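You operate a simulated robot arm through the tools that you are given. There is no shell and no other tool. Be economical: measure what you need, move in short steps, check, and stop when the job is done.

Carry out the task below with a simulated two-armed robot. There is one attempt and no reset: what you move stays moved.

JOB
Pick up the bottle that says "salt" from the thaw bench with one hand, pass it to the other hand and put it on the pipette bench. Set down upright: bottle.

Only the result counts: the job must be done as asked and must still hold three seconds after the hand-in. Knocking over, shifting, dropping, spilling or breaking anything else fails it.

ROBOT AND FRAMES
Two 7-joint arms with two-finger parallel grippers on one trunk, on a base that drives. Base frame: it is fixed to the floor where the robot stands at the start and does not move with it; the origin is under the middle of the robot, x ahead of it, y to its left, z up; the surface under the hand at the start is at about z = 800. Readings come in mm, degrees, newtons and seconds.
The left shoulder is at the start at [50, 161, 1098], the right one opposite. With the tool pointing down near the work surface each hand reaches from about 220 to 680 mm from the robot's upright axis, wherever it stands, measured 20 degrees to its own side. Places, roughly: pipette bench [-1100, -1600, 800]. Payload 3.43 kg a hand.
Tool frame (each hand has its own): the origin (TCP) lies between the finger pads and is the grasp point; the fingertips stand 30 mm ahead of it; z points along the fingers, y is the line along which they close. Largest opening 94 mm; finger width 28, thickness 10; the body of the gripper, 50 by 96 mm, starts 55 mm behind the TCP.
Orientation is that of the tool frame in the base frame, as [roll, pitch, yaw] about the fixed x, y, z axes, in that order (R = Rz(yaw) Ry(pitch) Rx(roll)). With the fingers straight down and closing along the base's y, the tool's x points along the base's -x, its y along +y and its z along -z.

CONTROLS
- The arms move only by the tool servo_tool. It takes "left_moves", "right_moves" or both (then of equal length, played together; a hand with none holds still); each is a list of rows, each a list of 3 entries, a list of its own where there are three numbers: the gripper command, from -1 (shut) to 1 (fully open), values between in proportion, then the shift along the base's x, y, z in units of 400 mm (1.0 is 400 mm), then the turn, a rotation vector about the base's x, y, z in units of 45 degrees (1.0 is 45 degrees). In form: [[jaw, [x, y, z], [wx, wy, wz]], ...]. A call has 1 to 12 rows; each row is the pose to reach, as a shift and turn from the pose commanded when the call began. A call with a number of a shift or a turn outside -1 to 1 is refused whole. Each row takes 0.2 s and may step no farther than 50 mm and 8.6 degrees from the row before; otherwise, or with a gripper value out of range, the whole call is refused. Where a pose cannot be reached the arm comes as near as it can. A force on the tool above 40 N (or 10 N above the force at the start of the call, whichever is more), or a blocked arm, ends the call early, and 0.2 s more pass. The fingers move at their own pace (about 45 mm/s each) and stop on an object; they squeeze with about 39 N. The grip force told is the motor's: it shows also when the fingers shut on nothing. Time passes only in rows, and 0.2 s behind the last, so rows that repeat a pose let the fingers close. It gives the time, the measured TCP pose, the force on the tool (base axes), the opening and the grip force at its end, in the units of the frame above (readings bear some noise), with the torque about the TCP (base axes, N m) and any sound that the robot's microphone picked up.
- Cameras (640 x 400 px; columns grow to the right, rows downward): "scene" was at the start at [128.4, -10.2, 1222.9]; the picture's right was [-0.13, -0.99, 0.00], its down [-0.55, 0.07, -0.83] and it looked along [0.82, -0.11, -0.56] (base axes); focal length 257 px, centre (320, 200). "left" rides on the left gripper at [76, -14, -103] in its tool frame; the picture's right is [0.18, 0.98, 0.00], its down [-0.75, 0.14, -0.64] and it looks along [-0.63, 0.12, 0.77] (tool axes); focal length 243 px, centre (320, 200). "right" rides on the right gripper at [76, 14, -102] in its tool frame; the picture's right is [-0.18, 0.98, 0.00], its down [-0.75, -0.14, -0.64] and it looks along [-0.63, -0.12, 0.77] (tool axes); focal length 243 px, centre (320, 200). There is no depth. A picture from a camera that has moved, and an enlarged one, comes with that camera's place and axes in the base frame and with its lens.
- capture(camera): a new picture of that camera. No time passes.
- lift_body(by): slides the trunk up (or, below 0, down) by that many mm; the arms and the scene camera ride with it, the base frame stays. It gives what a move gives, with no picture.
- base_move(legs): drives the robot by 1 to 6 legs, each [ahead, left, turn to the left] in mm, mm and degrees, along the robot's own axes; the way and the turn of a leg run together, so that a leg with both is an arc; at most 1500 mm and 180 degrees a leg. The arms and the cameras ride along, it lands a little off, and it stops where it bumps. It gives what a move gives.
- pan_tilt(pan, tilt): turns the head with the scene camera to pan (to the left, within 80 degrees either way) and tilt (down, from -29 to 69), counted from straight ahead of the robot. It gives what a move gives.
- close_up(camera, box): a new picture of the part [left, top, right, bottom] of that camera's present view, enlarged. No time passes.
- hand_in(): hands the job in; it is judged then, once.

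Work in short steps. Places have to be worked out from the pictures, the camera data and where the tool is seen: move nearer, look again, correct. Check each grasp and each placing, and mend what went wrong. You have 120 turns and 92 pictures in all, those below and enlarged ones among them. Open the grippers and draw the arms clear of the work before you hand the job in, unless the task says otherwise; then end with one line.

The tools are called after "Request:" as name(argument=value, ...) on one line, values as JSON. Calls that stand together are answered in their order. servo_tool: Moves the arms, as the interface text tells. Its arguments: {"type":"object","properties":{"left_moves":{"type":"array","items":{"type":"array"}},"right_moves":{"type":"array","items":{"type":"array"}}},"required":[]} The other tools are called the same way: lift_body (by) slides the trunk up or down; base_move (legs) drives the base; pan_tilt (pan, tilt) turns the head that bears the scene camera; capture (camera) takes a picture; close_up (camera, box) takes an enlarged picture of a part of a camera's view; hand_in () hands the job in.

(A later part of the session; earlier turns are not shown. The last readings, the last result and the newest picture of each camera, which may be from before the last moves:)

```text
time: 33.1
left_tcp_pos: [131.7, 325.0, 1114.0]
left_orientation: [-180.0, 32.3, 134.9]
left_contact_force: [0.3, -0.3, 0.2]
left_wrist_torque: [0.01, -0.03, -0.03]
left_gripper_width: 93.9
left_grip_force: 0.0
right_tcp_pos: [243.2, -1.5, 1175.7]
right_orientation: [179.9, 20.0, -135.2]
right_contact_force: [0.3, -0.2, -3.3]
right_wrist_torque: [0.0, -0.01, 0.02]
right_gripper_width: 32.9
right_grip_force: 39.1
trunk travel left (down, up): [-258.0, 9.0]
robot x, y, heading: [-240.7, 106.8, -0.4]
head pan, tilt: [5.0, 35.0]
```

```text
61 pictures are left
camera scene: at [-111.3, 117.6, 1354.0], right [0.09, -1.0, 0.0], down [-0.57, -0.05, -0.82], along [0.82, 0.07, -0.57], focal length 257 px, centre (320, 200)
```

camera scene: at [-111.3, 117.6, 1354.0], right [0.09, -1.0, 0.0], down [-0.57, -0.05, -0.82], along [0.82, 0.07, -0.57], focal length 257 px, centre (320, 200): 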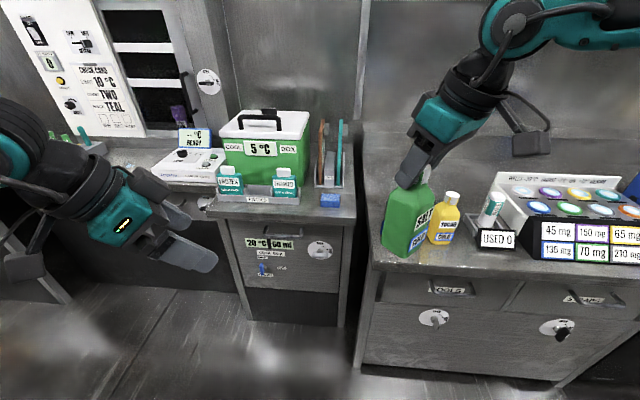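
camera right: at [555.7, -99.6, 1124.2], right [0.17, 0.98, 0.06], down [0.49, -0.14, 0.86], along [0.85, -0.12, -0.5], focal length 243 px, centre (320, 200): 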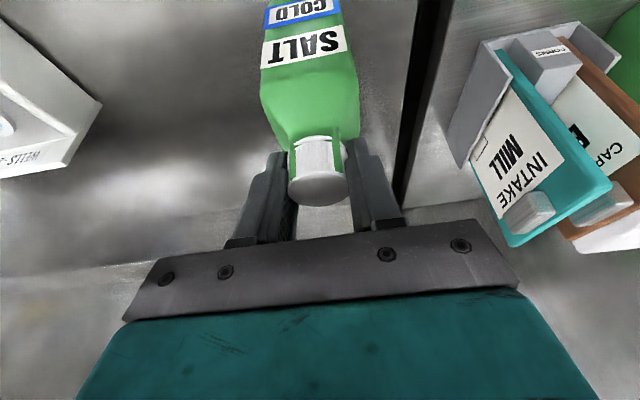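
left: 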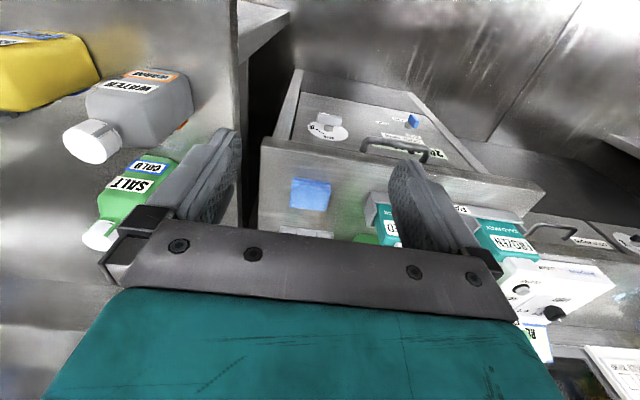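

Both reached fully. Next the right hand brings the bottle a bit further in, and the left pitches to about 30° below horizontal at handover height.

Request:
servo_tool(right_moves=[[-1, [-0.01, 0.04, 0], [0, 0, 0]], [-1, [-0.025, 0.08, 0], [0, 0, 0]], [-1, [-0.04, 0.12, 0], [0, 0, 0]], [-1, [-0.05, 0.15, 0], [0, 0, 0]], [-1, [-0.05, 0.15, 0], [0, 0, 0]]], left_moves=[[1, [0, 0, -0.02], [-0.11, -0.11, 0]], [1, [0, 0, -0.04], [-0.22, -0.22, 0]], [1, [0, 0, -0.065], [-0.33, -0.33, 0]], [1, [0, 0, -0.065], [-0.44, -0.44, 0]], [1, [0, 0, -0.065], [-0.44, -0.44, 0]]])

Request:
capture(camera="scene")

Request:
capture(camera="left")

```text
time: 34.3
left_tcp_pos: [130.5, 326.2, 1087.1]
left_orientation: [-180.0, 60.2, 134.9]
left_contact_force: [-0.4, 0.1, -0.4]
left_wrist_torque: [0.03, -0.01, -0.01]
left_gripper_width: 94.0
left_grip_force: 0.0
right_tcp_pos: [218.0, 47.7, 1174.2]
right_orientation: [179.9, 20.1, -135.2]
right_contact_force: [-0.3, 0.2, -2.5]
right_wrist_torque: [0.02, 0.01, 0.03]
right_gripper_width: 32.9
right_grip_force: 38.7
right hand out of reach, approached as far as the arm can: row 4, 5
trunk travel left (down, up): [-258.0, 9.0]
robot x, y, heading: [-241.5, 110.1, -0.0]
head pan, tilt: [5.0, 35.0]
```

```text
60 pictures are left
camera scene: at [-111.3, 117.7, 1354.0], right [0.09, -1.0, 0.0], down [-0.57, -0.05, -0.82], along [0.82, 0.07, -0.57], focal length 257 px, centre (320, 200)
```

scene: 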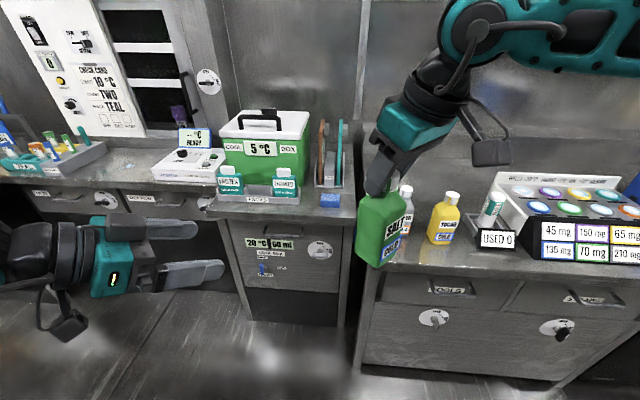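

```text
59 pictures are left
camera left: at [31.8, 406.0, 1071.3], right [0.63, 0.76, -0.16], down [-0.03, 0.23, 0.97], along [0.78, -0.61, 0.17], focal length 243 px, centre (320, 200)
```

left: 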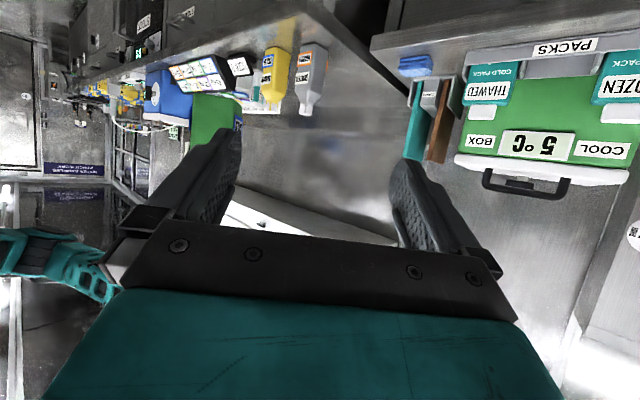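

I'll slide the left hand to a pregrasp about 120 mm from the bottle along its pointing line.

Request:
servo_tool(left_moves=[[1, [0, -0.1, 0], [0, 0, 0]], [1, [0, -0.2, 0], [0, 0, 0]], [1, [0, -0.3, 0], [0, 0, 0]], [1, [0, -0.4, 0], [0, 0, 0]], [1, [0.014, -0.483, 0], [0, 0, 0]], [1, [0.014, -0.483, 0], [0, 0, 0]]])

Request:
capture(camera="left")

Request:
capture(camera="scene")

```text
time: 35.7
left_tcp_pos: [136.9, 132.6, 1090.0]
left_orientation: [179.9, 60.4, 135.1]
left_contact_force: [-0.5, -0.1, 0.4]
left_wrist_torque: [0.04, 0.0, -0.01]
left_gripper_width: 94.0
left_grip_force: 0.1
left hand out of reach, approached as far as the arm can: row 1, 2, 3, 4
right_tcp_pos: [218.5, 47.8, 1175.2]
right_orientation: [180.0, 20.1, -135.1]
right_contact_force: [-0.1, 0.2, -3.0]
right_wrist_torque: [0.0, 0.0, -0.01]
right_gripper_width: 33.3
right_grip_force: 38.9
trunk travel left (down, up): [-258.0, 9.0]
robot x, y, heading: [-241.9, 105.7, -0.1]
head pan, tilt: [5.0, 35.0]
```

```text
58 pictures are left
camera left: at [37.8, 212.3, 1072.0], right [0.63, 0.76, -0.16], down [-0.03, 0.23, 0.97], along [0.78, -0.61, 0.17], focal length 243 px, centre (320, 200)
```

left: 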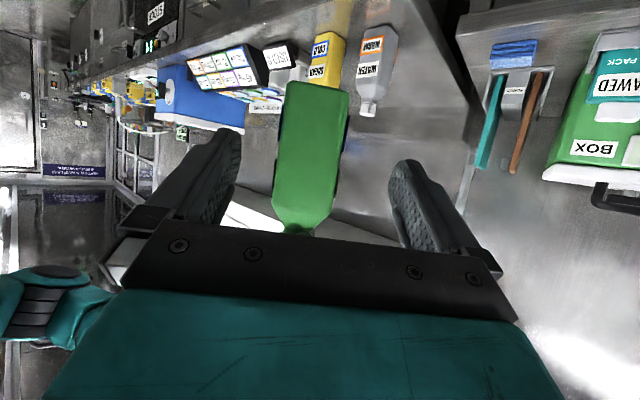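

```text
57 pictures are left
camera scene: at [-111.4, 117.9, 1354.1], right [0.09, -1.0, 0.0], down [-0.57, -0.05, -0.82], along [0.82, 0.07, -0.57], focal length 257 px, centre (320, 200)
```

scene: 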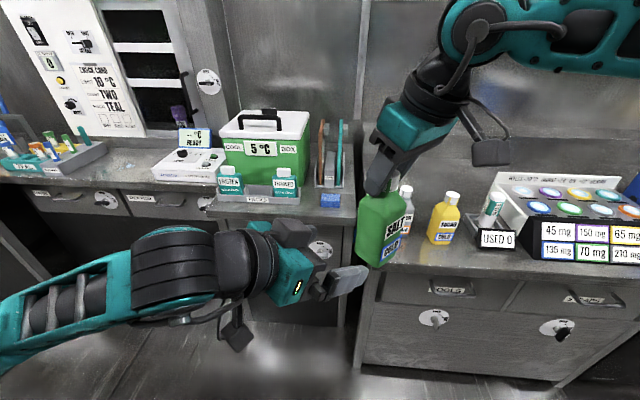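

The bottle is well centred between the left fingers (axis ≈ (221, 49), body z ≈ 1017–1118). I'll advance the left hand to the body.

Request:
servo_tool(left_moves=[[1, [0.06, -0.06, -0.018], [0, 0, 0]], [1, [0.12, -0.12, -0.018], [0, 0, 0]], [1, [0.17, -0.17, -0.018], [0, 0, 0]], [1, [0.21, -0.21, -0.018], [0, 0, 0]], [1, [0.21, -0.21, -0.018], [0, 0, 0]]])

Request:
capture(camera="left")

Request:
close_up(camera="scene", box=[270, 110, 510, 290])

```text
time: 36.9
left_tcp_pos: [220.5, 47.7, 1079.0]
left_orientation: [-179.9, 60.4, 135.1]
left_contact_force: [-0.4, -0.7, -0.4]
left_wrist_torque: [-0.01, -0.01, -0.01]
left_gripper_width: 94.0
left_grip_force: 0.2
right_tcp_pos: [218.0, 47.9, 1174.9]
right_orientation: [180.0, 20.1, -135.3]
right_contact_force: [-0.1, -0.1, -3.6]
right_wrist_torque: [0.01, -0.01, 0.02]
right_gripper_width: 33.0
right_grip_force: 39.1
trunk travel left (down, up): [-258.0, 9.0]
robot x, y, heading: [-241.9, 110.8, 0.0]
head pan, tilt: [5.0, 35.0]
```

```text
56 pictures are left
camera left: at [122.2, 128.5, 1063.8], right [0.63, 0.76, -0.16], down [-0.03, 0.23, 0.97], along [0.78, -0.61, 0.17], focal length 243 px, centre (320, 200)
```

left: 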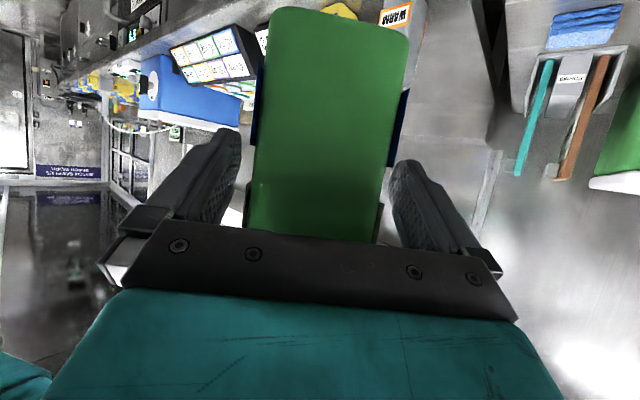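

```text
2.22 times, centred on (390, 200) of scene
camera zoom: at [-111.3, 117.8, 1354.1], right [0.09, -1.0, 0.0], down [-0.57, -0.05, -0.82], along [0.82, 0.07, -0.57], focal length 571 px, centre (164, 200)
```

zoom: 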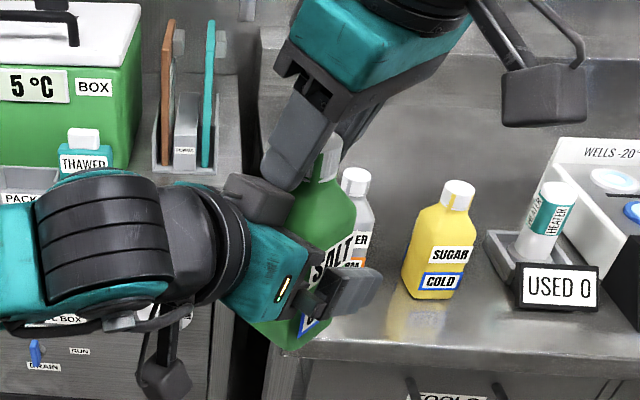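

The body sits between the left pads. Closing the left gripper.

Request:
servo_tool(left_moves=[[0.5, [0, 0, 0], [0, 0, 0]], [0, [0, 0, 0], [0, 0, 0]], [-0.5, [0, 0, 0], [0, 0, 0]], [-1, [0, 0, 0], [0, 0, 0]], [-1, [0, 0, 0], [0, 0, 0]], [-1, [0, 0, 0], [0, 0, 0]]])

Request:
capture(camera="left")

```text
time: 38.3
left_tcp_pos: [218.6, 46.0, 1079.8]
left_orientation: [-179.9, 60.4, 134.8]
left_contact_force: [-13.8, -15.1, 1.8]
left_wrist_torque: [0.63, -0.78, 0.08]
left_gripper_width: 61.5
left_grip_force: 38.2
right_tcp_pos: [219.0, 47.7, 1173.5]
right_orientation: [179.9, 20.2, -135.2]
right_contact_force: [12.8, 15.2, -5.7]
right_wrist_torque: [0.81, -0.47, 0.01]
right_gripper_width: 33.5
right_grip_force: 39.1
trunk travel left (down, up): [-258.0, 9.0]
robot x, y, heading: [-242.3, 108.1, -0.2]
head pan, tilt: [5.0, 35.0]
```

```text
54 pictures are left
camera left: at [121.1, 127.9, 1063.9], right [0.63, 0.76, -0.16], down [-0.03, 0.23, 0.97], along [0.77, -0.61, 0.17], focal length 243 px, centre (320, 200)
```

left: 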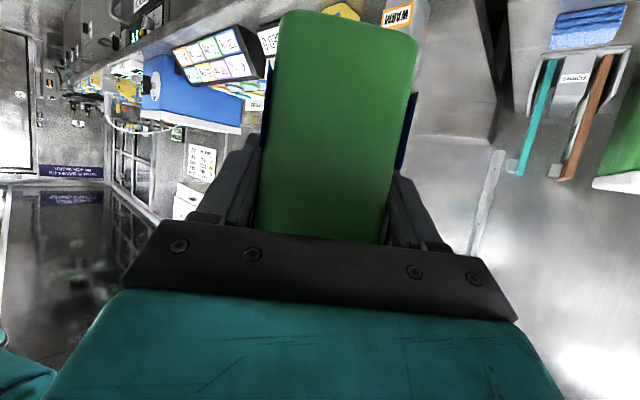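

The left holds the body at 61.5 mm, with some side strain between the hands. I'll relieve it by about 4 mm, then open the right jaw.

Request:
servo_tool(left_moves=[[-1, [-0.004, -0.004, 0], [0, 0, 0]], [-1, [-0.008, -0.008, 0], [0, 0, 0]], [-1, [-0.008, -0.008, 0], [0, 0, 0]]])

Request:
servo_tool(right_moves=[[-0.1, [0, 0, 0], [0, 0, 0]], [0.3, [0, 0, 0], [0, 0, 0]], [0.6, [0, 0, 0], [0, 0, 0]], [0.6, [0, 0, 0], [0, 0, 0]]])

Request:
capture(camera="right")

```text
time: 39.1
left_tcp_pos: [219.1, 47.2, 1079.4]
left_orientation: [-179.9, 60.2, 135.3]
left_contact_force: [-2.4, -2.9, -0.4]
left_wrist_torque: [-0.49, 0.06, 0.06]
left_gripper_width: 61.6
left_grip_force: 38.4
right_tcp_pos: [218.9, 46.6, 1173.5]
right_orientation: [180.0, 20.1, -135.2]
right_contact_force: [4.2, 2.7, -1.1]
right_wrist_torque: [0.85, -0.37, -0.03]
right_gripper_width: 33.3
right_grip_force: 39.2
trunk travel left (down, up): [-258.0, 9.0]
robot x, y, heading: [-239.9, 108.3, 0.1]
head pan, tilt: [5.0, 35.0]
```

```text
time: 40.0
left_tcp_pos: [219.1, 46.8, 1078.8]
left_orientation: [-180.0, 59.8, 135.4]
left_contact_force: [-15.8, 18.0, -0.4]
left_wrist_torque: [-1.28, -1.03, -0.18]
left_gripper_width: 61.8
left_grip_force: 38.7
right_tcp_pos: [225.6, 38.4, 1174.9]
right_orientation: [-178.9, 19.6, -136.0]
right_contact_force: [15.1, -19.6, -2.9]
right_wrist_torque: [-0.54, -0.44, 0.16]
right_gripper_width: 61.6
right_grip_force: 0.0
trunk travel left (down, up): [-258.0, 9.0]
robot x, y, heading: [-240.8, 108.8, -0.0]
head pan, tilt: [5.0, 35.0]
stopped in row 4 (left hand): the force on the tool passed its limit at 43 N (the readings are from after the stop); the commanded pose is now the measured one
```

```text
53 pictures are left
camera right: at [138.2, -22.5, 1242.9], right [-0.55, 0.83, 0.05], down [0.44, 0.25, 0.86], along [0.7, 0.5, -0.51], focal length 243 px, centre (320, 200)
```

right: 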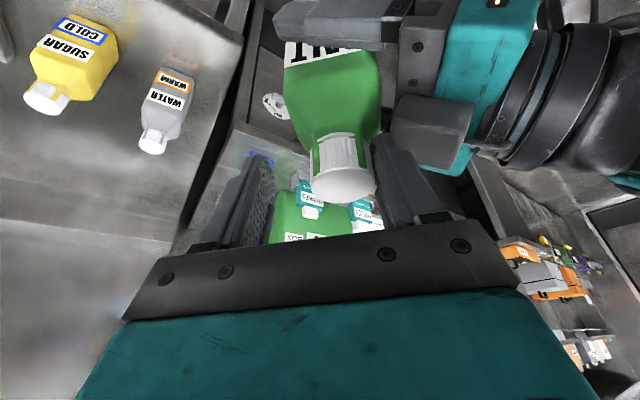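

The opening right finger nudged a block on the left wrist; the bottle is still in the left hand. I'll narrow the right jaw to about 52 mm, recentre on the cap, and lift it straight up.

Request:
servo_tool(right_moves=[[0.1, [0, 0, 0], [0, 0, 0]], [0.1, [-0.006, 0.008, 0], [0, 0, 0]], [0.1, [-0.012, 0.015, 0], [0, 0, 0]], [0.1, [-0.012, 0.015, 0], [0, 0, 0]]])

Request:
capture(camera="right")

```text
time: 41.0
left_tcp_pos: [218.8, 47.6, 1078.6]
left_orientation: [180.0, 59.9, 135.2]
left_contact_force: [-14.6, 14.8, 0.0]
left_wrist_torque: [-1.01, -0.95, -0.11]
left_gripper_width: 61.6
left_grip_force: 38.9
right_tcp_pos: [217.8, 45.7, 1175.1]
right_orientation: [-179.3, 20.1, -135.7]
right_contact_force: [14.5, -14.7, -2.2]
right_wrist_torque: [-0.42, -0.47, 0.05]
right_gripper_width: 40.2
right_grip_force: 0.0
trunk travel left (down, up): [-258.0, 9.0]
robot x, y, heading: [-240.6, 106.3, -0.3]
head pan, tilt: [5.0, 35.0]
```

```text
52 pictures are left
camera right: at [131.6, -16.0, 1243.1], right [-0.56, 0.83, 0.05], down [0.44, 0.25, 0.86], along [0.7, 0.51, -0.5], focal length 243 px, centre (320, 200)
```

right: 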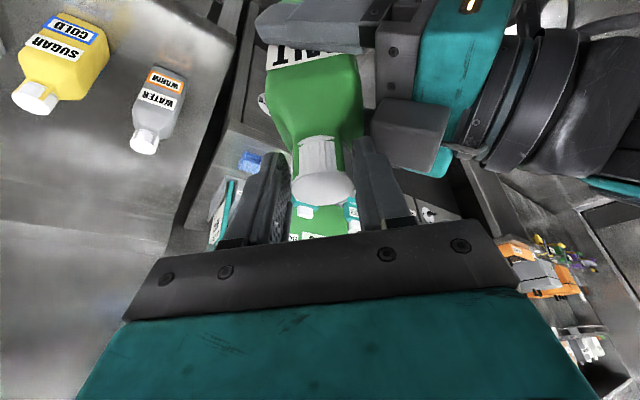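

The outer finger still leans on that block. I'll ease off 3 mm and raise the right hand away along its tool axis in small steps.

Request:
servo_tool(right_moves=[[0, [0.005, -0.006, 0], [0, 0, 0]], [0, [0.005, -0.006, 0], [0, 0, 0]], [0, [-0.001, -0.012, 0.025], [0, 0, 0]], [0, [-0.007, -0.018, 0.05], [0, 0, 0]], [0, [-0.019, -0.03, 0.1], [0, 0, 0]]])

Request:
capture(camera="right")

```text
time: 42.2
left_tcp_pos: [218.6, 47.9, 1078.8]
left_orientation: [180.0, 59.9, 135.3]
left_contact_force: [0.4, 0.5, -0.5]
left_wrist_torque: [0.0, 0.03, 0.0]
left_gripper_width: 61.3
left_grip_force: 38.5
right_tcp_pos: [207.7, 37.5, 1215.3]
right_orientation: [-179.5, 19.9, -135.5]
right_contact_force: [0.2, -0.5, 0.7]
right_wrist_torque: [0.0, -0.04, 0.01]
right_gripper_width: 47.0
right_grip_force: 0.1
trunk travel left (down, up): [-258.0, 9.0]
robot x, y, heading: [-240.5, 110.7, -0.1]
head pan, tilt: [5.0, 35.0]
```

```text
51 pictures are left
camera right: at [122.6, -25.2, 1284.2], right [-0.56, 0.82, 0.05], down [0.44, 0.25, 0.86], along [0.7, 0.51, -0.51], focal length 243 px, centre (320, 200)
```

right: 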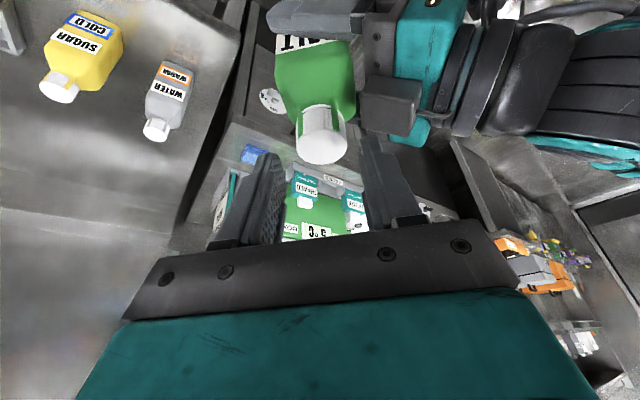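

The right hand is nearly clear. I'll raise it more, move it away, and check the bottle in the left grip.

Request:
servo_tool(right_moves=[[0, [-0.03, -0.03, 0.08], [0, 0, 0]], [0, [-0.06, -0.08, 0.12], [0, 0, 0]], [0, [-0.06, -0.18, 0.12], [0, 0, 0]], [0, [-0.06, -0.28, 0.12], [0, 0, 0]], [0, [-0.06, -0.38, 0.12], [0, 0, 0]], [0, [-0.06, -0.48, 0.12], [0, 0, 0]], [0, [-0.06, -0.48, 0.12], [0, 0, 0]]])

Request:
capture(camera="scene")

Request:
capture(camera="left")

```text
time: 43.8
left_tcp_pos: [218.5, 47.2, 1078.3]
left_orientation: [-179.9, 60.0, 135.4]
left_contact_force: [0.0, 0.1, 0.2]
left_wrist_torque: [0.01, 0.03, 0.0]
left_gripper_width: 61.7
left_grip_force: 39.1
right_tcp_pos: [173.6, -138.9, 1262.1]
right_orientation: [-179.4, 19.6, -135.8]
right_contact_force: [0.3, 0.0, -0.3]
right_wrist_torque: [0.01, 0.02, 0.04]
right_gripper_width: 47.0
right_grip_force: 0.0
right hand out of reach, approached as far as the arm can: row 6, 7
trunk travel left (down, up): [-258.0, 9.0]
robot x, y, heading: [-241.8, 110.8, -0.3]
head pan, tilt: [5.0, 35.0]
```

```text
50 pictures are left
camera scene: at [-110.6, 117.5, 1353.9], right [0.09, -1.0, 0.0], down [-0.57, -0.05, -0.82], along [0.82, 0.07, -0.57], focal length 257 px, centre (320, 200)
```

scene: 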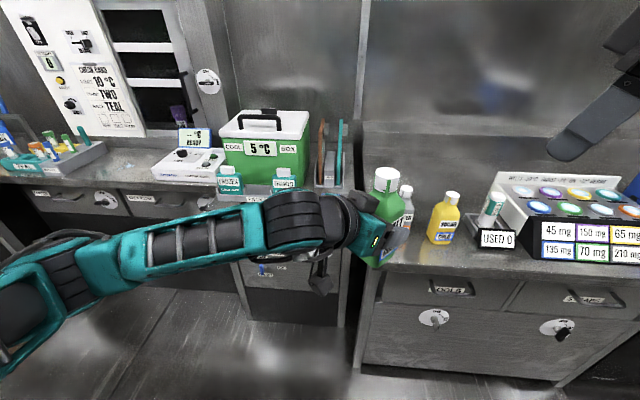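

```text
49 pictures are left
camera left: at [119.6, 126.8, 1063.0], right [0.62, 0.76, -0.16], down [-0.03, 0.23, 0.97], along [0.78, -0.6, 0.16], focal length 243 px, centre (320, 200)
```

left: 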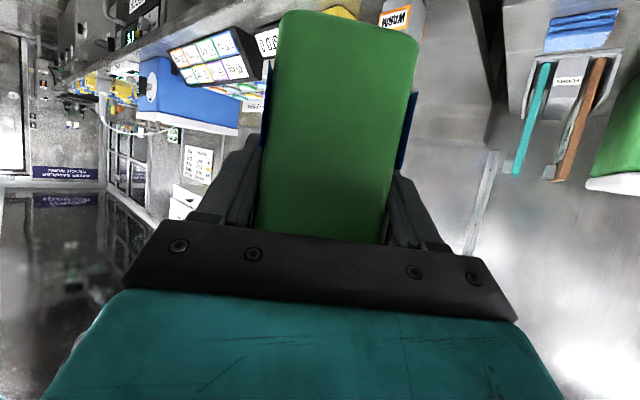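

The bottle is firmly in the left hand. I'll turn the robot 90° right so it faces down the corridor and look around.

Request:
base_move(legs=[[40, 0, 0], [0, 0, -90]])

Request:
pan_tilt(pan=-35, tilt=25)

Request:
capture(camera="scene")

```text
time: 48.5
left_tcp_pos: [-256.4, -349.1, 1079.2]
left_orientation: [-180.0, 60.0, 46.1]
left_contact_force: [-0.5, -0.1, 0.6]
left_wrist_torque: [0.0, 0.0, -0.01]
left_gripper_width: 61.7
left_grip_force: 38.8
right_tcp_pos: [-442.3, -307.2, 1263.0]
right_orientation: [-179.4, 19.8, 134.9]
right_contact_force: [0.5, 0.0, 0.6]
right_wrist_torque: [-0.03, -0.01, 0.02]
right_gripper_width: 46.9
right_grip_force: 0.1
trunk travel left (down, up): [-258.0, 9.0]
robot x, y, heading: [-200.7, 110.9, -89.6]
head pan, tilt: [5.0, 35.0]
```

```text
time: 49.6
left_tcp_pos: [-257.2, -350.2, 1079.5]
left_orientation: [-179.9, 60.0, 46.1]
left_contact_force: [-0.4, -0.3, -0.3]
left_wrist_torque: [0.0, 0.04, 0.03]
left_gripper_width: 61.5
left_grip_force: 38.8
right_tcp_pos: [-441.9, -306.1, 1264.1]
right_orientation: [-179.4, 19.8, 134.8]
right_contact_force: [-0.5, 0.0, 0.0]
right_wrist_torque: [-0.03, 0.03, 0.02]
right_gripper_width: 47.1
right_grip_force: 0.0
trunk travel left (down, up): [-258.0, 9.0]
robot x, y, heading: [-199.7, 106.7, -89.4]
head pan, tilt: [-35.0, 25.0]
```

```text
48 pictures are left
camera scene: at [-250.8, -6.2, 1369.8], right [-0.83, 0.56, 0.0], down [0.24, 0.35, -0.91], along [-0.51, -0.75, -0.42], focal length 257 px, centre (320, 200)
```

scene: 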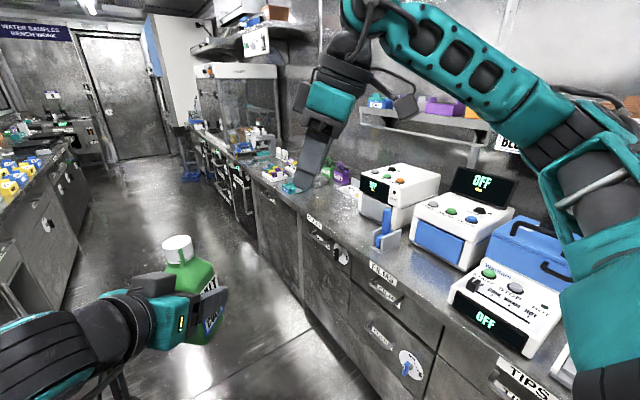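

The pipette bench lies ahead on the right, near the racks and the hood. I'll drive 1000 mm ahead and look again.

Request:
base_move(legs=[[1000, 0, 0]])

Request:
pan_tilt(pan=-45, tilt=35)

Request:
capture(camera="scene")

```text
time: 54.8
left_tcp_pos: [-250.2, -1359.2, 1078.6]
left_orientation: [-179.9, 60.0, 45.7]
left_contact_force: [1.1, 0.5, 0.0]
left_wrist_torque: [0.02, 0.02, 0.05]
left_gripper_width: 61.6
left_grip_force: 39.0
right_tcp_pos: [-436.4, -1313.6, 1264.6]
right_orientation: [-179.4, 19.8, 134.6]
right_contact_force: [-0.7, -0.1, -0.6]
right_wrist_torque: [-0.04, 0.02, -0.01]
right_gripper_width: 47.1
right_grip_force: 0.1
trunk travel left (down, up): [-258.0, 9.0]
robot x, y, heading: [-191.1, -901.2, -89.4]
head pan, tilt: [-35.0, 25.0]
```

```text
time: 55.5
left_tcp_pos: [-249.3, -1358.9, 1079.0]
left_orientation: [-179.9, 60.0, 45.7]
left_contact_force: [0.1, -0.1, -0.4]
left_wrist_torque: [0.0, 0.05, 0.0]
left_gripper_width: 61.7
left_grip_force: 38.7
right_tcp_pos: [-436.2, -1313.4, 1263.4]
right_orientation: [-179.5, 19.7, 134.6]
right_contact_force: [0.8, 0.2, 0.5]
right_wrist_torque: [-0.02, 0.02, 0.0]
right_gripper_width: 46.9
right_grip_force: 0.0
trunk travel left (down, up): [-258.0, 9.0]
robot x, y, heading: [-190.1, -899.8, -89.9]
head pan, tilt: [-45.0, 35.0]
```

```text
47 pictures are left
camera scene: at [-253.3, -1001.1, 1354.1], right [-0.71, 0.7, 0.0], down [0.4, 0.41, -0.82], along [-0.58, -0.58, -0.57], focal length 257 px, centre (320, 200)
```

scene: 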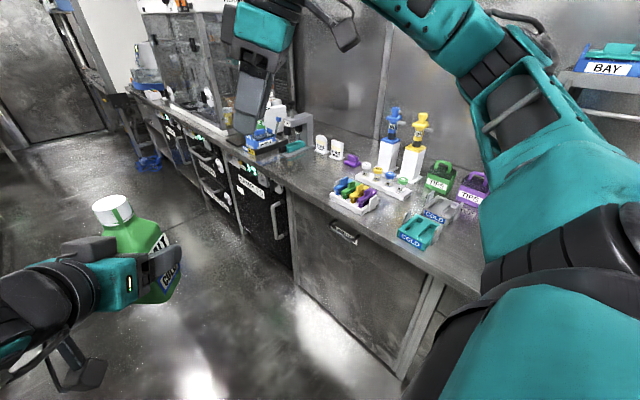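

The pipette bench top is clear left of the tube rack, around (-890, -1620). I'll drive on to about y = -1680, turn right to face it, and look.

Request:
base_move(legs=[[780, 40, 0], [0, 0, -90]])

Request:
pan_tilt(pan=0, tilt=40)

Request:
capture(camera="scene")

```text
time: 63.5
left_tcp_pos: [-609.3, -1619.6, 1078.9]
left_orientation: [180.0, 60.0, -44.4]
left_contact_force: [0.0, -0.1, 0.0]
left_wrist_torque: [0.02, 0.04, 0.01]
left_gripper_width: 61.6
left_grip_force: 38.6
right_tcp_pos: [-563.5, -1434.6, 1262.6]
right_orientation: [-179.4, 19.7, 44.5]
right_contact_force: [0.4, -1.3, 0.5]
right_wrist_torque: [0.0, 0.0, -0.05]
right_gripper_width: 46.8
right_grip_force: 0.0
trunk travel left (down, up): [-258.0, 9.0]
robot x, y, heading: [-149.0, -1682.3, -179.8]
head pan, tilt: [-45.0, 35.0]
```

```text
time: 64.7
left_tcp_pos: [-611.2, -1621.2, 1078.8]
left_orientation: [180.0, 59.9, -44.5]
left_contact_force: [0.6, 1.2, -0.1]
left_wrist_torque: [0.02, -0.04, 0.01]
left_gripper_width: 61.4
left_grip_force: 38.6
right_tcp_pos: [-564.7, -1433.9, 1264.1]
right_orientation: [-179.5, 19.8, 44.5]
right_contact_force: [0.3, 0.4, -0.3]
right_wrist_torque: [-0.02, -0.02, 0.0]
right_gripper_width: 46.9
right_grip_force: 0.1
trunk travel left (down, up): [-258.0, 9.0]
robot x, y, heading: [-150.6, -1681.5, -179.9]
head pan, tilt: [0.0, 40.0]
```

```text
46 pictures are left
camera scene: at [-275.4, -1679.4, 1346.5], right [0.0, 1.0, 0.0], down [0.64, 0.0, -0.77], along [-0.77, 0.0, -0.64], focal length 257 px, centre (320, 200)
```

scene: 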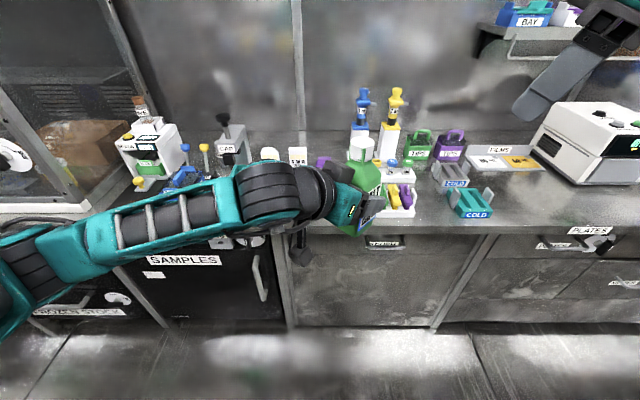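

I face the bench; the landing spot at about (-880, -1625) sits left of the rack by some 100 mm. I'll drive ahead 270 mm and recheck.

Request:
base_move(legs=[[265, 0, 0]])

Request:
pan_tilt(pan=0, tilt=55)

Request:
capture(camera="scene")

Request:
capture(camera="right")

```text
time: 66.6
left_tcp_pos: [-876.8, -1623.6, 1079.2]
left_orientation: [-179.9, 59.9, -44.2]
left_contact_force: [0.2, 0.0, -0.4]
left_wrist_torque: [-0.03, -0.05, -0.01]
left_gripper_width: 61.6
left_grip_force: 38.7
right_tcp_pos: [-833.2, -1436.6, 1263.6]
right_orientation: [-179.4, 19.7, 44.7]
right_contact_force: [-0.5, -0.2, -0.3]
right_wrist_torque: [0.0, -0.06, 0.0]
right_gripper_width: 47.2
right_grip_force: 0.0
trunk travel left (down, up): [-258.0, 9.0]
robot x, y, heading: [-416.6, -1685.1, -179.7]
head pan, tilt: [0.0, 40.0]
```

```text
time: 67.3
left_tcp_pos: [-876.6, -1622.7, 1078.3]
left_orientation: [180.0, 59.9, -44.1]
left_contact_force: [0.0, 0.0, -0.5]
left_wrist_torque: [-0.01, 0.01, -0.04]
left_gripper_width: 61.6
left_grip_force: 38.8
right_tcp_pos: [-831.3, -1436.5, 1263.9]
right_orientation: [-179.4, 19.9, 44.7]
right_contact_force: [-0.1, -0.8, -0.4]
right_wrist_torque: [-0.01, -0.02, 0.0]
right_gripper_width: 46.9
right_grip_force: 0.1
trunk travel left (down, up): [-258.0, 9.0]
robot x, y, heading: [-419.0, -1685.0, -180.0]
head pan, tilt: [0.0, 55.0]
```

```text
45 pictures are left
camera scene: at [-529.6, -1680.7, 1325.8], right [0.0, 1.0, 0.0], down [0.82, 0.0, -0.57], along [-0.57, 0.0, -0.82], focal length 257 px, centre (320, 200)
```

scene: 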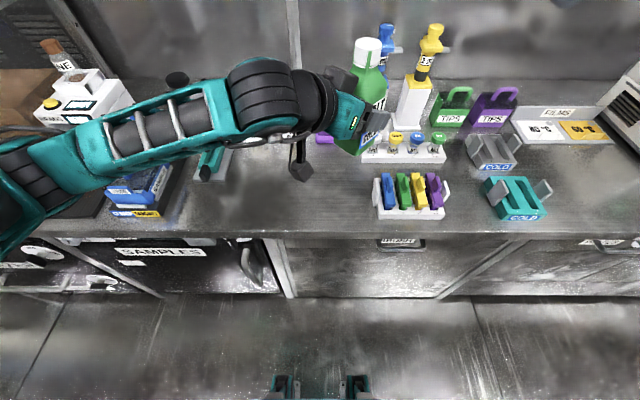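

```text
44 pictures are left
camera right: at [-744.3, -1371.3, 1332.4], right [0.56, -0.82, 0.05], down [-0.44, -0.25, 0.86], along [-0.7, -0.51, -0.51], focal length 243 px, centre (320, 200)
```

right: 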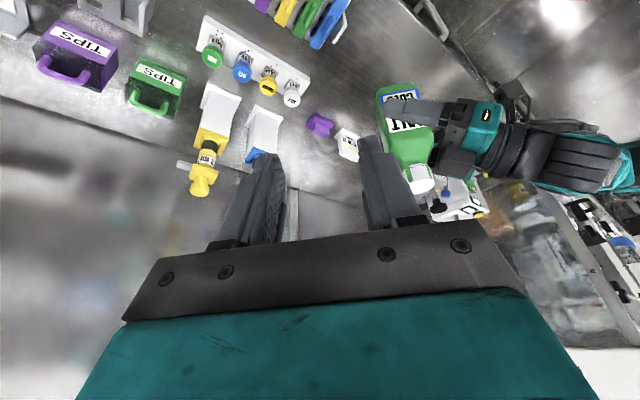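

I'd like more gap to the rack, so I'll shift the base 25 mm left. Then I'll lower the bottle 100 mm with the arm, which keeps the forearm higher than lowering the trunk would.

Request:
base_move(legs=[[0, 25, 0]])

Request:
servo_tool(left_moves=[[-1, [0, 0, -0.07], [0, 0, 0]], [-1, [0, 0, -0.14], [0, 0, 0]], [-1, [0, 0, -0.2], [0, 0, 0]], [-1, [0, 0, -0.25], [0, 0, 0]], [-1, [0, 0, -0.25], [0, 0, 0]]])

Request:
capture(camera="scene")

Request:
capture(camera="right")

Request:
capture(camera="left")

```text
time: 68.2
left_tcp_pos: [-877.2, -1648.6, 1077.9]
left_orientation: [-180.0, 60.0, -44.2]
left_contact_force: [0.3, -0.3, -0.3]
left_wrist_torque: [0.02, 0.02, 0.01]
left_gripper_width: 61.6
left_grip_force: 38.9
right_tcp_pos: [-832.4, -1460.9, 1263.5]
right_orientation: [-179.4, 19.7, 44.6]
right_contact_force: [-0.4, 0.4, -0.1]
right_wrist_torque: [0.03, 0.01, -0.03]
right_gripper_width: 47.1
right_grip_force: 0.1
trunk travel left (down, up): [-258.0, 9.0]
robot x, y, heading: [-416.9, -1707.3, -179.9]
head pan, tilt: [0.0, 55.0]
```

```text
time: 69.5
left_tcp_pos: [-876.7, -1647.8, 978.0]
left_orientation: [179.8, 59.9, -44.3]
left_contact_force: [-1.2, 0.4, -0.5]
left_wrist_torque: [0.01, 0.03, 0.02]
left_gripper_width: 61.6
left_grip_force: 38.8
right_tcp_pos: [-832.5, -1461.1, 1263.1]
right_orientation: [-179.4, 19.7, 44.5]
right_contact_force: [-0.3, 0.7, -1.2]
right_wrist_torque: [0.02, 0.0, 0.0]
right_gripper_width: 47.1
right_grip_force: 0.0
trunk travel left (down, up): [-258.0, 9.0]
robot x, y, heading: [-414.3, -1700.0, -179.9]
head pan, tilt: [0.0, 55.0]
```

```text
43 pictures are left
camera scene: at [-529.8, -1705.6, 1325.8], right [0.0, 1.0, 0.0], down [0.82, 0.0, -0.57], along [-0.57, 0.0, -0.82], focal length 257 px, centre (320, 200)
```

scene: 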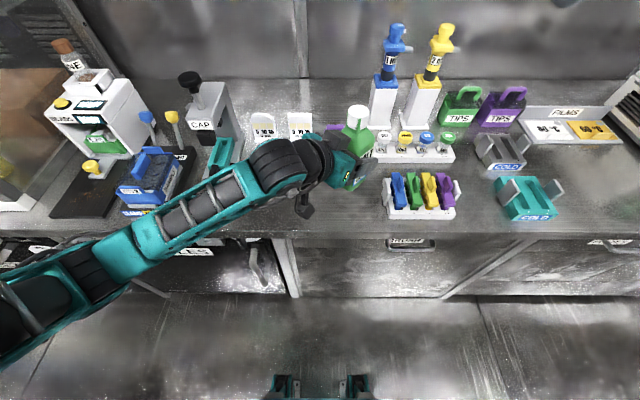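

```text
42 pictures are left
camera right: at [-744.6, -1396.2, 1332.3], right [0.56, -0.82, 0.05], down [-0.44, -0.25, 0.86], along [-0.7, -0.51, -0.51], focal length 243 px, centre (320, 200)
```

right: 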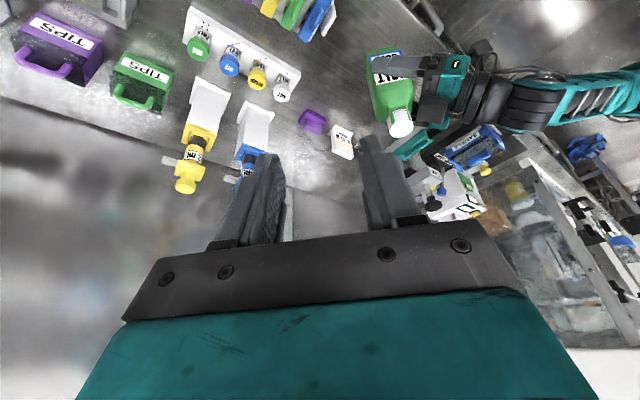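

```text
41 pictures are left
camera left: at [-775.4, -1725.6, 962.4], right [-0.62, -0.77, -0.16], down [0.03, -0.22, 0.97], along [-0.78, 0.6, 0.16], focal length 243 px, centre (320, 200)
```

left: 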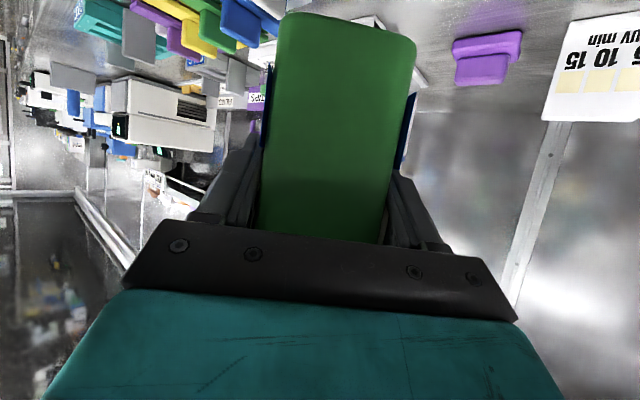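

The descent worked and the zone under the bottle is clear. I'll lower another 80 mm with the arm.

Request:
servo_tool(left_moves=[[-1, [0, 0, -0.07], [0, 0, 0]], [-1, [0, 0, -0.14], [0, 0, 0]], [-1, [0, 0, -0.2], [0, 0, 0]], [-1, [0, 0, -0.2], [0, 0, 0]]])

Request:
capture(camera="scene")

Request:
close_up(camera="right", box=[270, 20, 530, 180])

```text
time: 70.5
left_tcp_pos: [-877.5, -1656.5, 939.3]
left_orientation: [-179.9, 59.9, -44.2]
left_contact_force: [0.2, -0.1, 0.3]
left_wrist_torque: [0.02, 0.03, 0.02]
left_gripper_width: 61.4
left_grip_force: 39.0
left hand out of reach, approached as far as the arm can: row 1, 2, 3, 4
right_tcp_pos: [-832.5, -1460.9, 1264.5]
right_orientation: [-179.4, 19.8, 44.6]
right_contact_force: [0.0, -0.6, -0.2]
right_wrist_torque: [0.01, 0.0, -0.01]
right_gripper_width: 47.2
right_grip_force: 0.1
trunk travel left (down, up): [-258.0, 9.0]
robot x, y, heading: [-420.3, -1706.7, -180.0]
head pan, tilt: [0.0, 55.0]
```

```text
40 pictures are left
camera scene: at [-529.4, -1705.4, 1325.8], right [0.0, 1.0, 0.0], down [0.82, 0.0, -0.57], along [-0.57, 0.0, -0.82], focal length 257 px, centre (320, 200)
```

scene: 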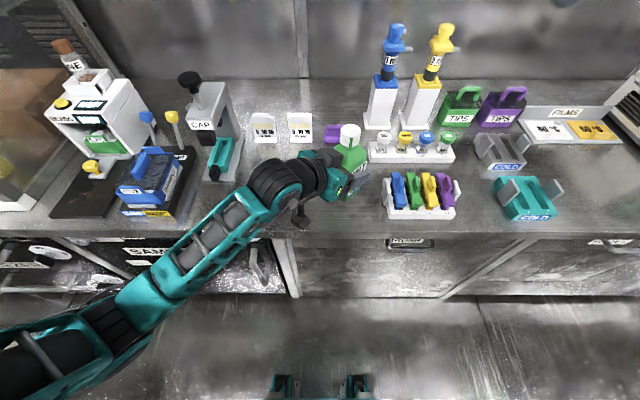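

```text
2.46 times, centred on (400, 100) of right
camera zoom: at [-744.2, -1396.0, 1332.4], right [0.56, -0.82, 0.05], down [-0.44, -0.25, 0.86], along [-0.7, -0.51, -0.51], focal length 597 px, centre (123, 446)
```

zoom: 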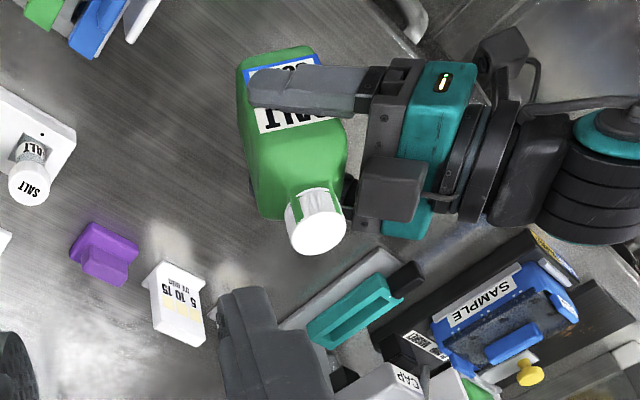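

The arm is at its limit at z = 939, so the bottle bottom is at about 877. I'll lower the trunk by 60.

Request:
lift_body(by=-60)

Request:
capture(camera="left")

Request:
close_up(camera="right", box=[270, 0, 530, 180])

```text
time: 71.5
left_tcp_pos: [-877.6, -1657.2, 879.9]
left_orientation: [-179.9, 59.9, -44.2]
left_contact_force: [-0.2, -0.1, 1.3]
left_wrist_torque: [0.0, -0.02, 0.01]
left_gripper_width: 61.6
left_grip_force: 39.5
right_tcp_pos: [-831.3, -1460.3, 1204.1]
right_orientation: [-179.4, 19.8, 44.6]
right_contact_force: [0.7, 0.8, 0.9]
right_wrist_torque: [-0.02, 0.01, 0.0]
right_gripper_width: 47.1
right_grip_force: 0.2
trunk travel left (down, up): [-198.0, 69.0]
robot x, y, heading: [-419.5, -1708.3, -179.8]
head pan, tilt: [0.0, 55.0]
```

```text
38 pictures are left
camera left: at [-775.3, -1734.3, 864.2], right [-0.62, -0.77, -0.16], down [0.03, -0.23, 0.97], along [-0.78, 0.6, 0.16], focal length 243 px, centre (320, 200)
```

left: 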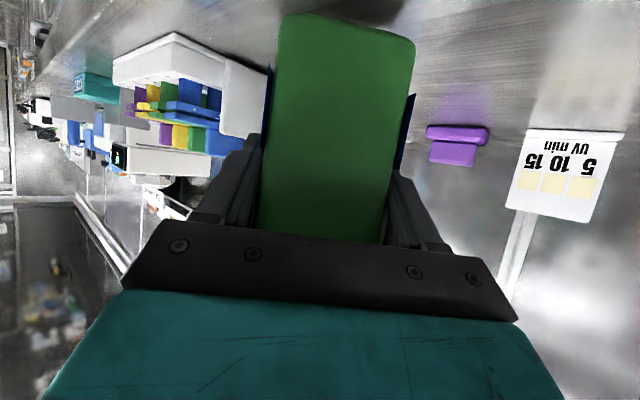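

```text
2.22 times, centred on (400, 90) of right
camera zoom: at [-744.0, -1396.1, 1272.5], right [0.56, -0.82, 0.05], down [-0.44, -0.25, 0.86], along [-0.7, -0.51, -0.51], focal length 539 px, centre (142, 444)
```

zoom: 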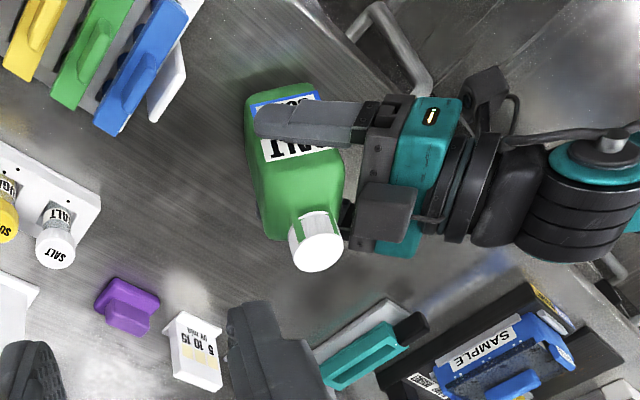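

The bottom is about 13–18 mm above the surface. I'll lower 10 mm with the trunk, then go in tiny steps watching the force.

Request:
lift_body(by=-10)

Request:
lift_body(by=-4)

```text
time: 72.0
left_tcp_pos: [-876.3, -1657.0, 869.9]
left_orientation: [-179.9, 59.8, -44.2]
left_contact_force: [-0.4, -0.6, -0.9]
left_wrist_torque: [0.01, -0.02, 0.01]
left_gripper_width: 61.9
left_grip_force: 39.0
right_tcp_pos: [-831.7, -1460.7, 1193.3]
right_orientation: [-179.4, 19.8, 44.6]
right_contact_force: [0.0, -0.2, 0.3]
right_wrist_torque: [0.0, 0.06, 0.0]
right_gripper_width: 47.0
right_grip_force: 0.1
trunk travel left (down, up): [-188.0, 79.0]
robot x, y, heading: [-419.1, -1706.1, -179.8]
head pan, tilt: [0.0, 55.0]
```

```text
time: 72.6
left_tcp_pos: [-876.7, -1655.5, 868.4]
left_orientation: [-180.0, 60.2, -44.3]
left_contact_force: [0.1, -1.2, 4.1]
left_wrist_torque: [0.08, 0.09, -0.01]
left_gripper_width: 61.7
left_grip_force: 39.1
right_tcp_pos: [-830.9, -1461.1, 1189.6]
right_orientation: [-179.4, 19.9, 44.6]
right_contact_force: [0.4, 0.5, -0.2]
right_wrist_torque: [-0.01, -0.01, 0.0]
right_gripper_width: 46.9
right_grip_force: 0.1
trunk travel left (down, up): [-184.0, 83.0]
robot x, y, heading: [-416.5, -1705.7, -179.7]
head pan, tilt: [0.0, 55.0]
```

Contact: +4 N and the TCP has stopped following. I'll look at the bottle's uprightness before releasing.

Request:
close_up(camera="scene", box=[270, 90, 430, 250])

Request:
close_up(camera="right", box=[320, 0, 480, 130])

```text
2.50 times, centred on (350, 170) of scene
camera zoom: at [-528.9, -1705.6, 1252.0], right [0.0, 1.0, 0.0], down [0.82, 0.0, -0.57], along [-0.57, 0.0, -0.82], focal length 642 px, centre (245, 275)
```

zoom: 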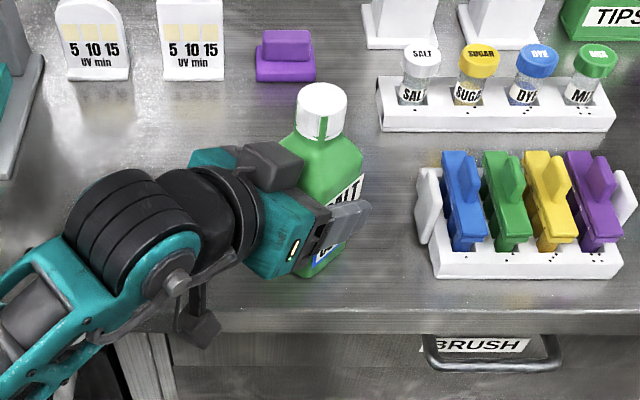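

```text
3.08 times, centred on (400, 65) of right
camera zoom: at [-743.6, -1396.2, 1258.7], right [0.56, -0.82, 0.05], down [-0.44, -0.25, 0.86], along [-0.7, -0.51, -0.51], focal length 746 px, centre (74, 615)
```

zoom: 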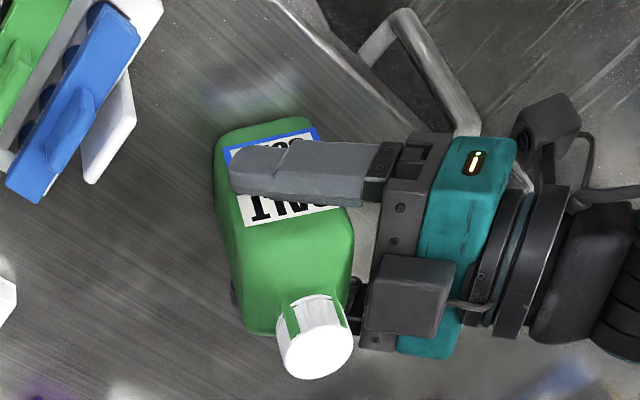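

The cap sits at about (-881, -1653), nearly straight above the grip, so the bottle is upright within a few degrees. I'll lower 2 mm more to seat it, then open gently.

Request:
lift_body(by=-2)

Request:
servo_tool(left_moves=[[0.4, [0, 0, 0], [0, 0, 0]], [0.5, [0, 0, 0], [0, 0, 0]], [0.7, [0, 0, 0], [0, 0, 0]], [0.7, [0, 0, 0], [0, 0, 0]]])

Request:
close_up(camera="scene", box=[270, 90, 430, 250])

Request:
capture(camera="left")

```text
time: 73.1
left_tcp_pos: [-875.6, -1657.0, 867.4]
left_orientation: [179.9, 60.4, -44.3]
left_contact_force: [0.3, -3.0, 17.1]
left_wrist_torque: [-0.13, -0.39, -0.05]
left_gripper_width: 61.6
left_grip_force: 38.8
right_tcp_pos: [-830.6, -1462.5, 1188.1]
right_orientation: [-179.3, 19.8, 44.6]
right_contact_force: [0.6, -0.1, -0.1]
right_wrist_torque: [-0.03, 0.03, 0.01]
right_gripper_width: 47.0
right_grip_force: 0.2
trunk travel left (down, up): [-182.0, 85.0]
robot x, y, heading: [-417.3, -1704.2, -179.4]
head pan, tilt: [0.0, 55.0]
```

```text
time: 74.1
left_tcp_pos: [-876.8, -1656.6, 863.5]
left_orientation: [-180.0, 59.8, -44.2]
left_contact_force: [0.4, 0.2, 0.6]
left_wrist_torque: [-0.01, 0.04, 0.02]
left_gripper_width: 79.8
left_grip_force: 0.0
right_tcp_pos: [-831.8, -1461.0, 1186.4]
right_orientation: [-179.4, 19.8, 44.6]
right_contact_force: [0.0, -1.1, -0.5]
right_wrist_torque: [-0.01, 0.03, 0.02]
right_gripper_width: 47.2
right_grip_force: 0.1
trunk travel left (down, up): [-182.0, 85.0]
robot x, y, heading: [-418.2, -1705.9, -179.5]
head pan, tilt: [0.0, 55.0]
```

```text
2.50 times, centred on (350, 170) of scene
camera zoom: at [-529.2, -1705.4, 1249.8], right [0.0, 1.0, 0.0], down [0.82, 0.0, -0.57], along [-0.57, 0.0, -0.82], focal length 642 px, centre (245, 275)
```

zoom: 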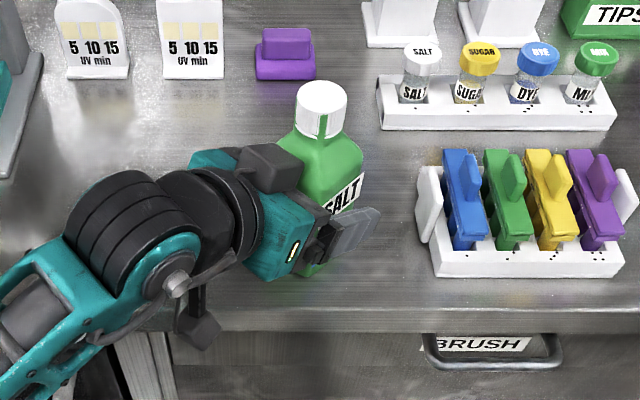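

```text
33 pictures are left
camera left: at [-775.3, -1734.3, 848.3], right [-0.62, -0.77, -0.16], down [0.03, -0.23, 0.97], along [-0.78, 0.6, 0.16], focal length 243 px, centre (320, 200)
```

left: 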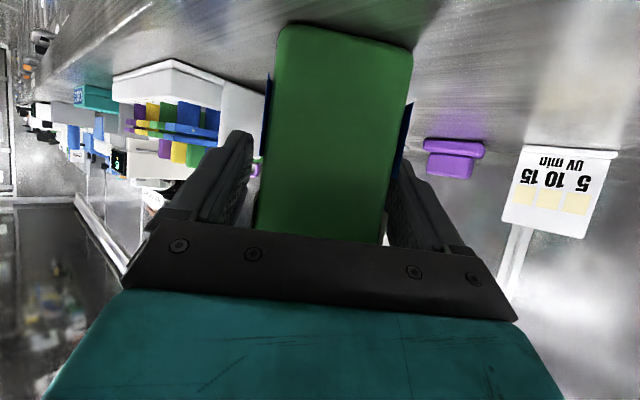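

Released and standing. I'll withdraw the left hand straight back along its pointing line.

Request:
servo_tool(left_moves=[[0.95, [0, 0, 0], [0, 0, 0]], [0.95, [0.02, -0.02, 0], [0, 0, 0]], [0.95, [0.06, -0.06, 0], [0, 0, 0]], [0.95, [0.1, -0.1, 0], [0, 0, 0]], [0.95, [0.1, -0.1, 0], [0, 0, 0]]])

Request:
capture(camera="left")

Request:
capture(camera="scene")

```text
time: 75.3
left_tcp_pos: [-835.5, -1697.5, 864.7]
left_orientation: [-179.9, 59.8, -44.2]
left_contact_force: [0.2, 0.4, 0.2]
left_wrist_torque: [-0.04, -0.02, 0.0]
left_gripper_width: 91.4
left_grip_force: 0.1
right_tcp_pos: [-830.4, -1461.1, 1187.3]
right_orientation: [-179.4, 19.7, 44.6]
right_contact_force: [-0.7, 0.4, -0.1]
right_wrist_torque: [-0.03, 0.03, -0.03]
right_gripper_width: 47.0
right_grip_force: 0.1
trunk travel left (down, up): [-182.0, 85.0]
robot x, y, heading: [-418.6, -1707.2, -179.6]
head pan, tilt: [0.0, 55.0]
```

```text
32 pictures are left
camera left: at [-734.8, -1774.1, 848.5], right [-0.62, -0.77, -0.16], down [0.03, -0.23, 0.97], along [-0.78, 0.6, 0.16], focal length 243 px, centre (320, 200)
```

left: 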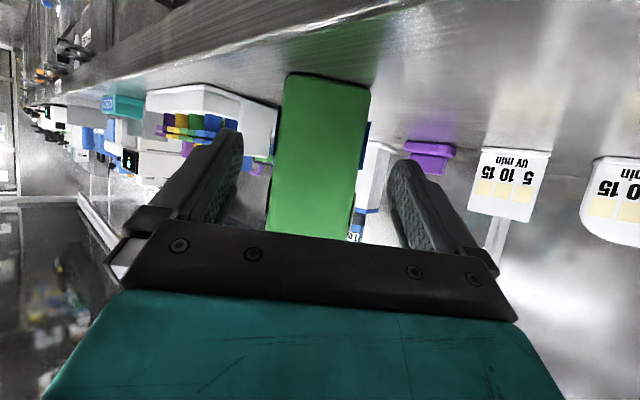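

```text
31 pictures are left
camera scene: at [-529.3, -1705.4, 1249.8], right [0.0, 1.0, 0.0], down [0.82, 0.0, -0.57], along [-0.57, 0.0, -0.82], focal length 257 px, centre (320, 200)
```

scene: 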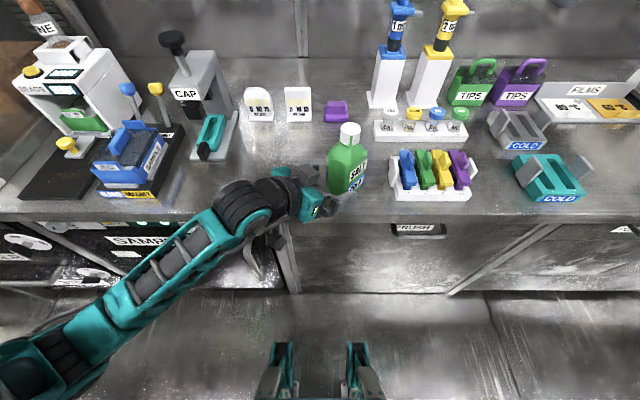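

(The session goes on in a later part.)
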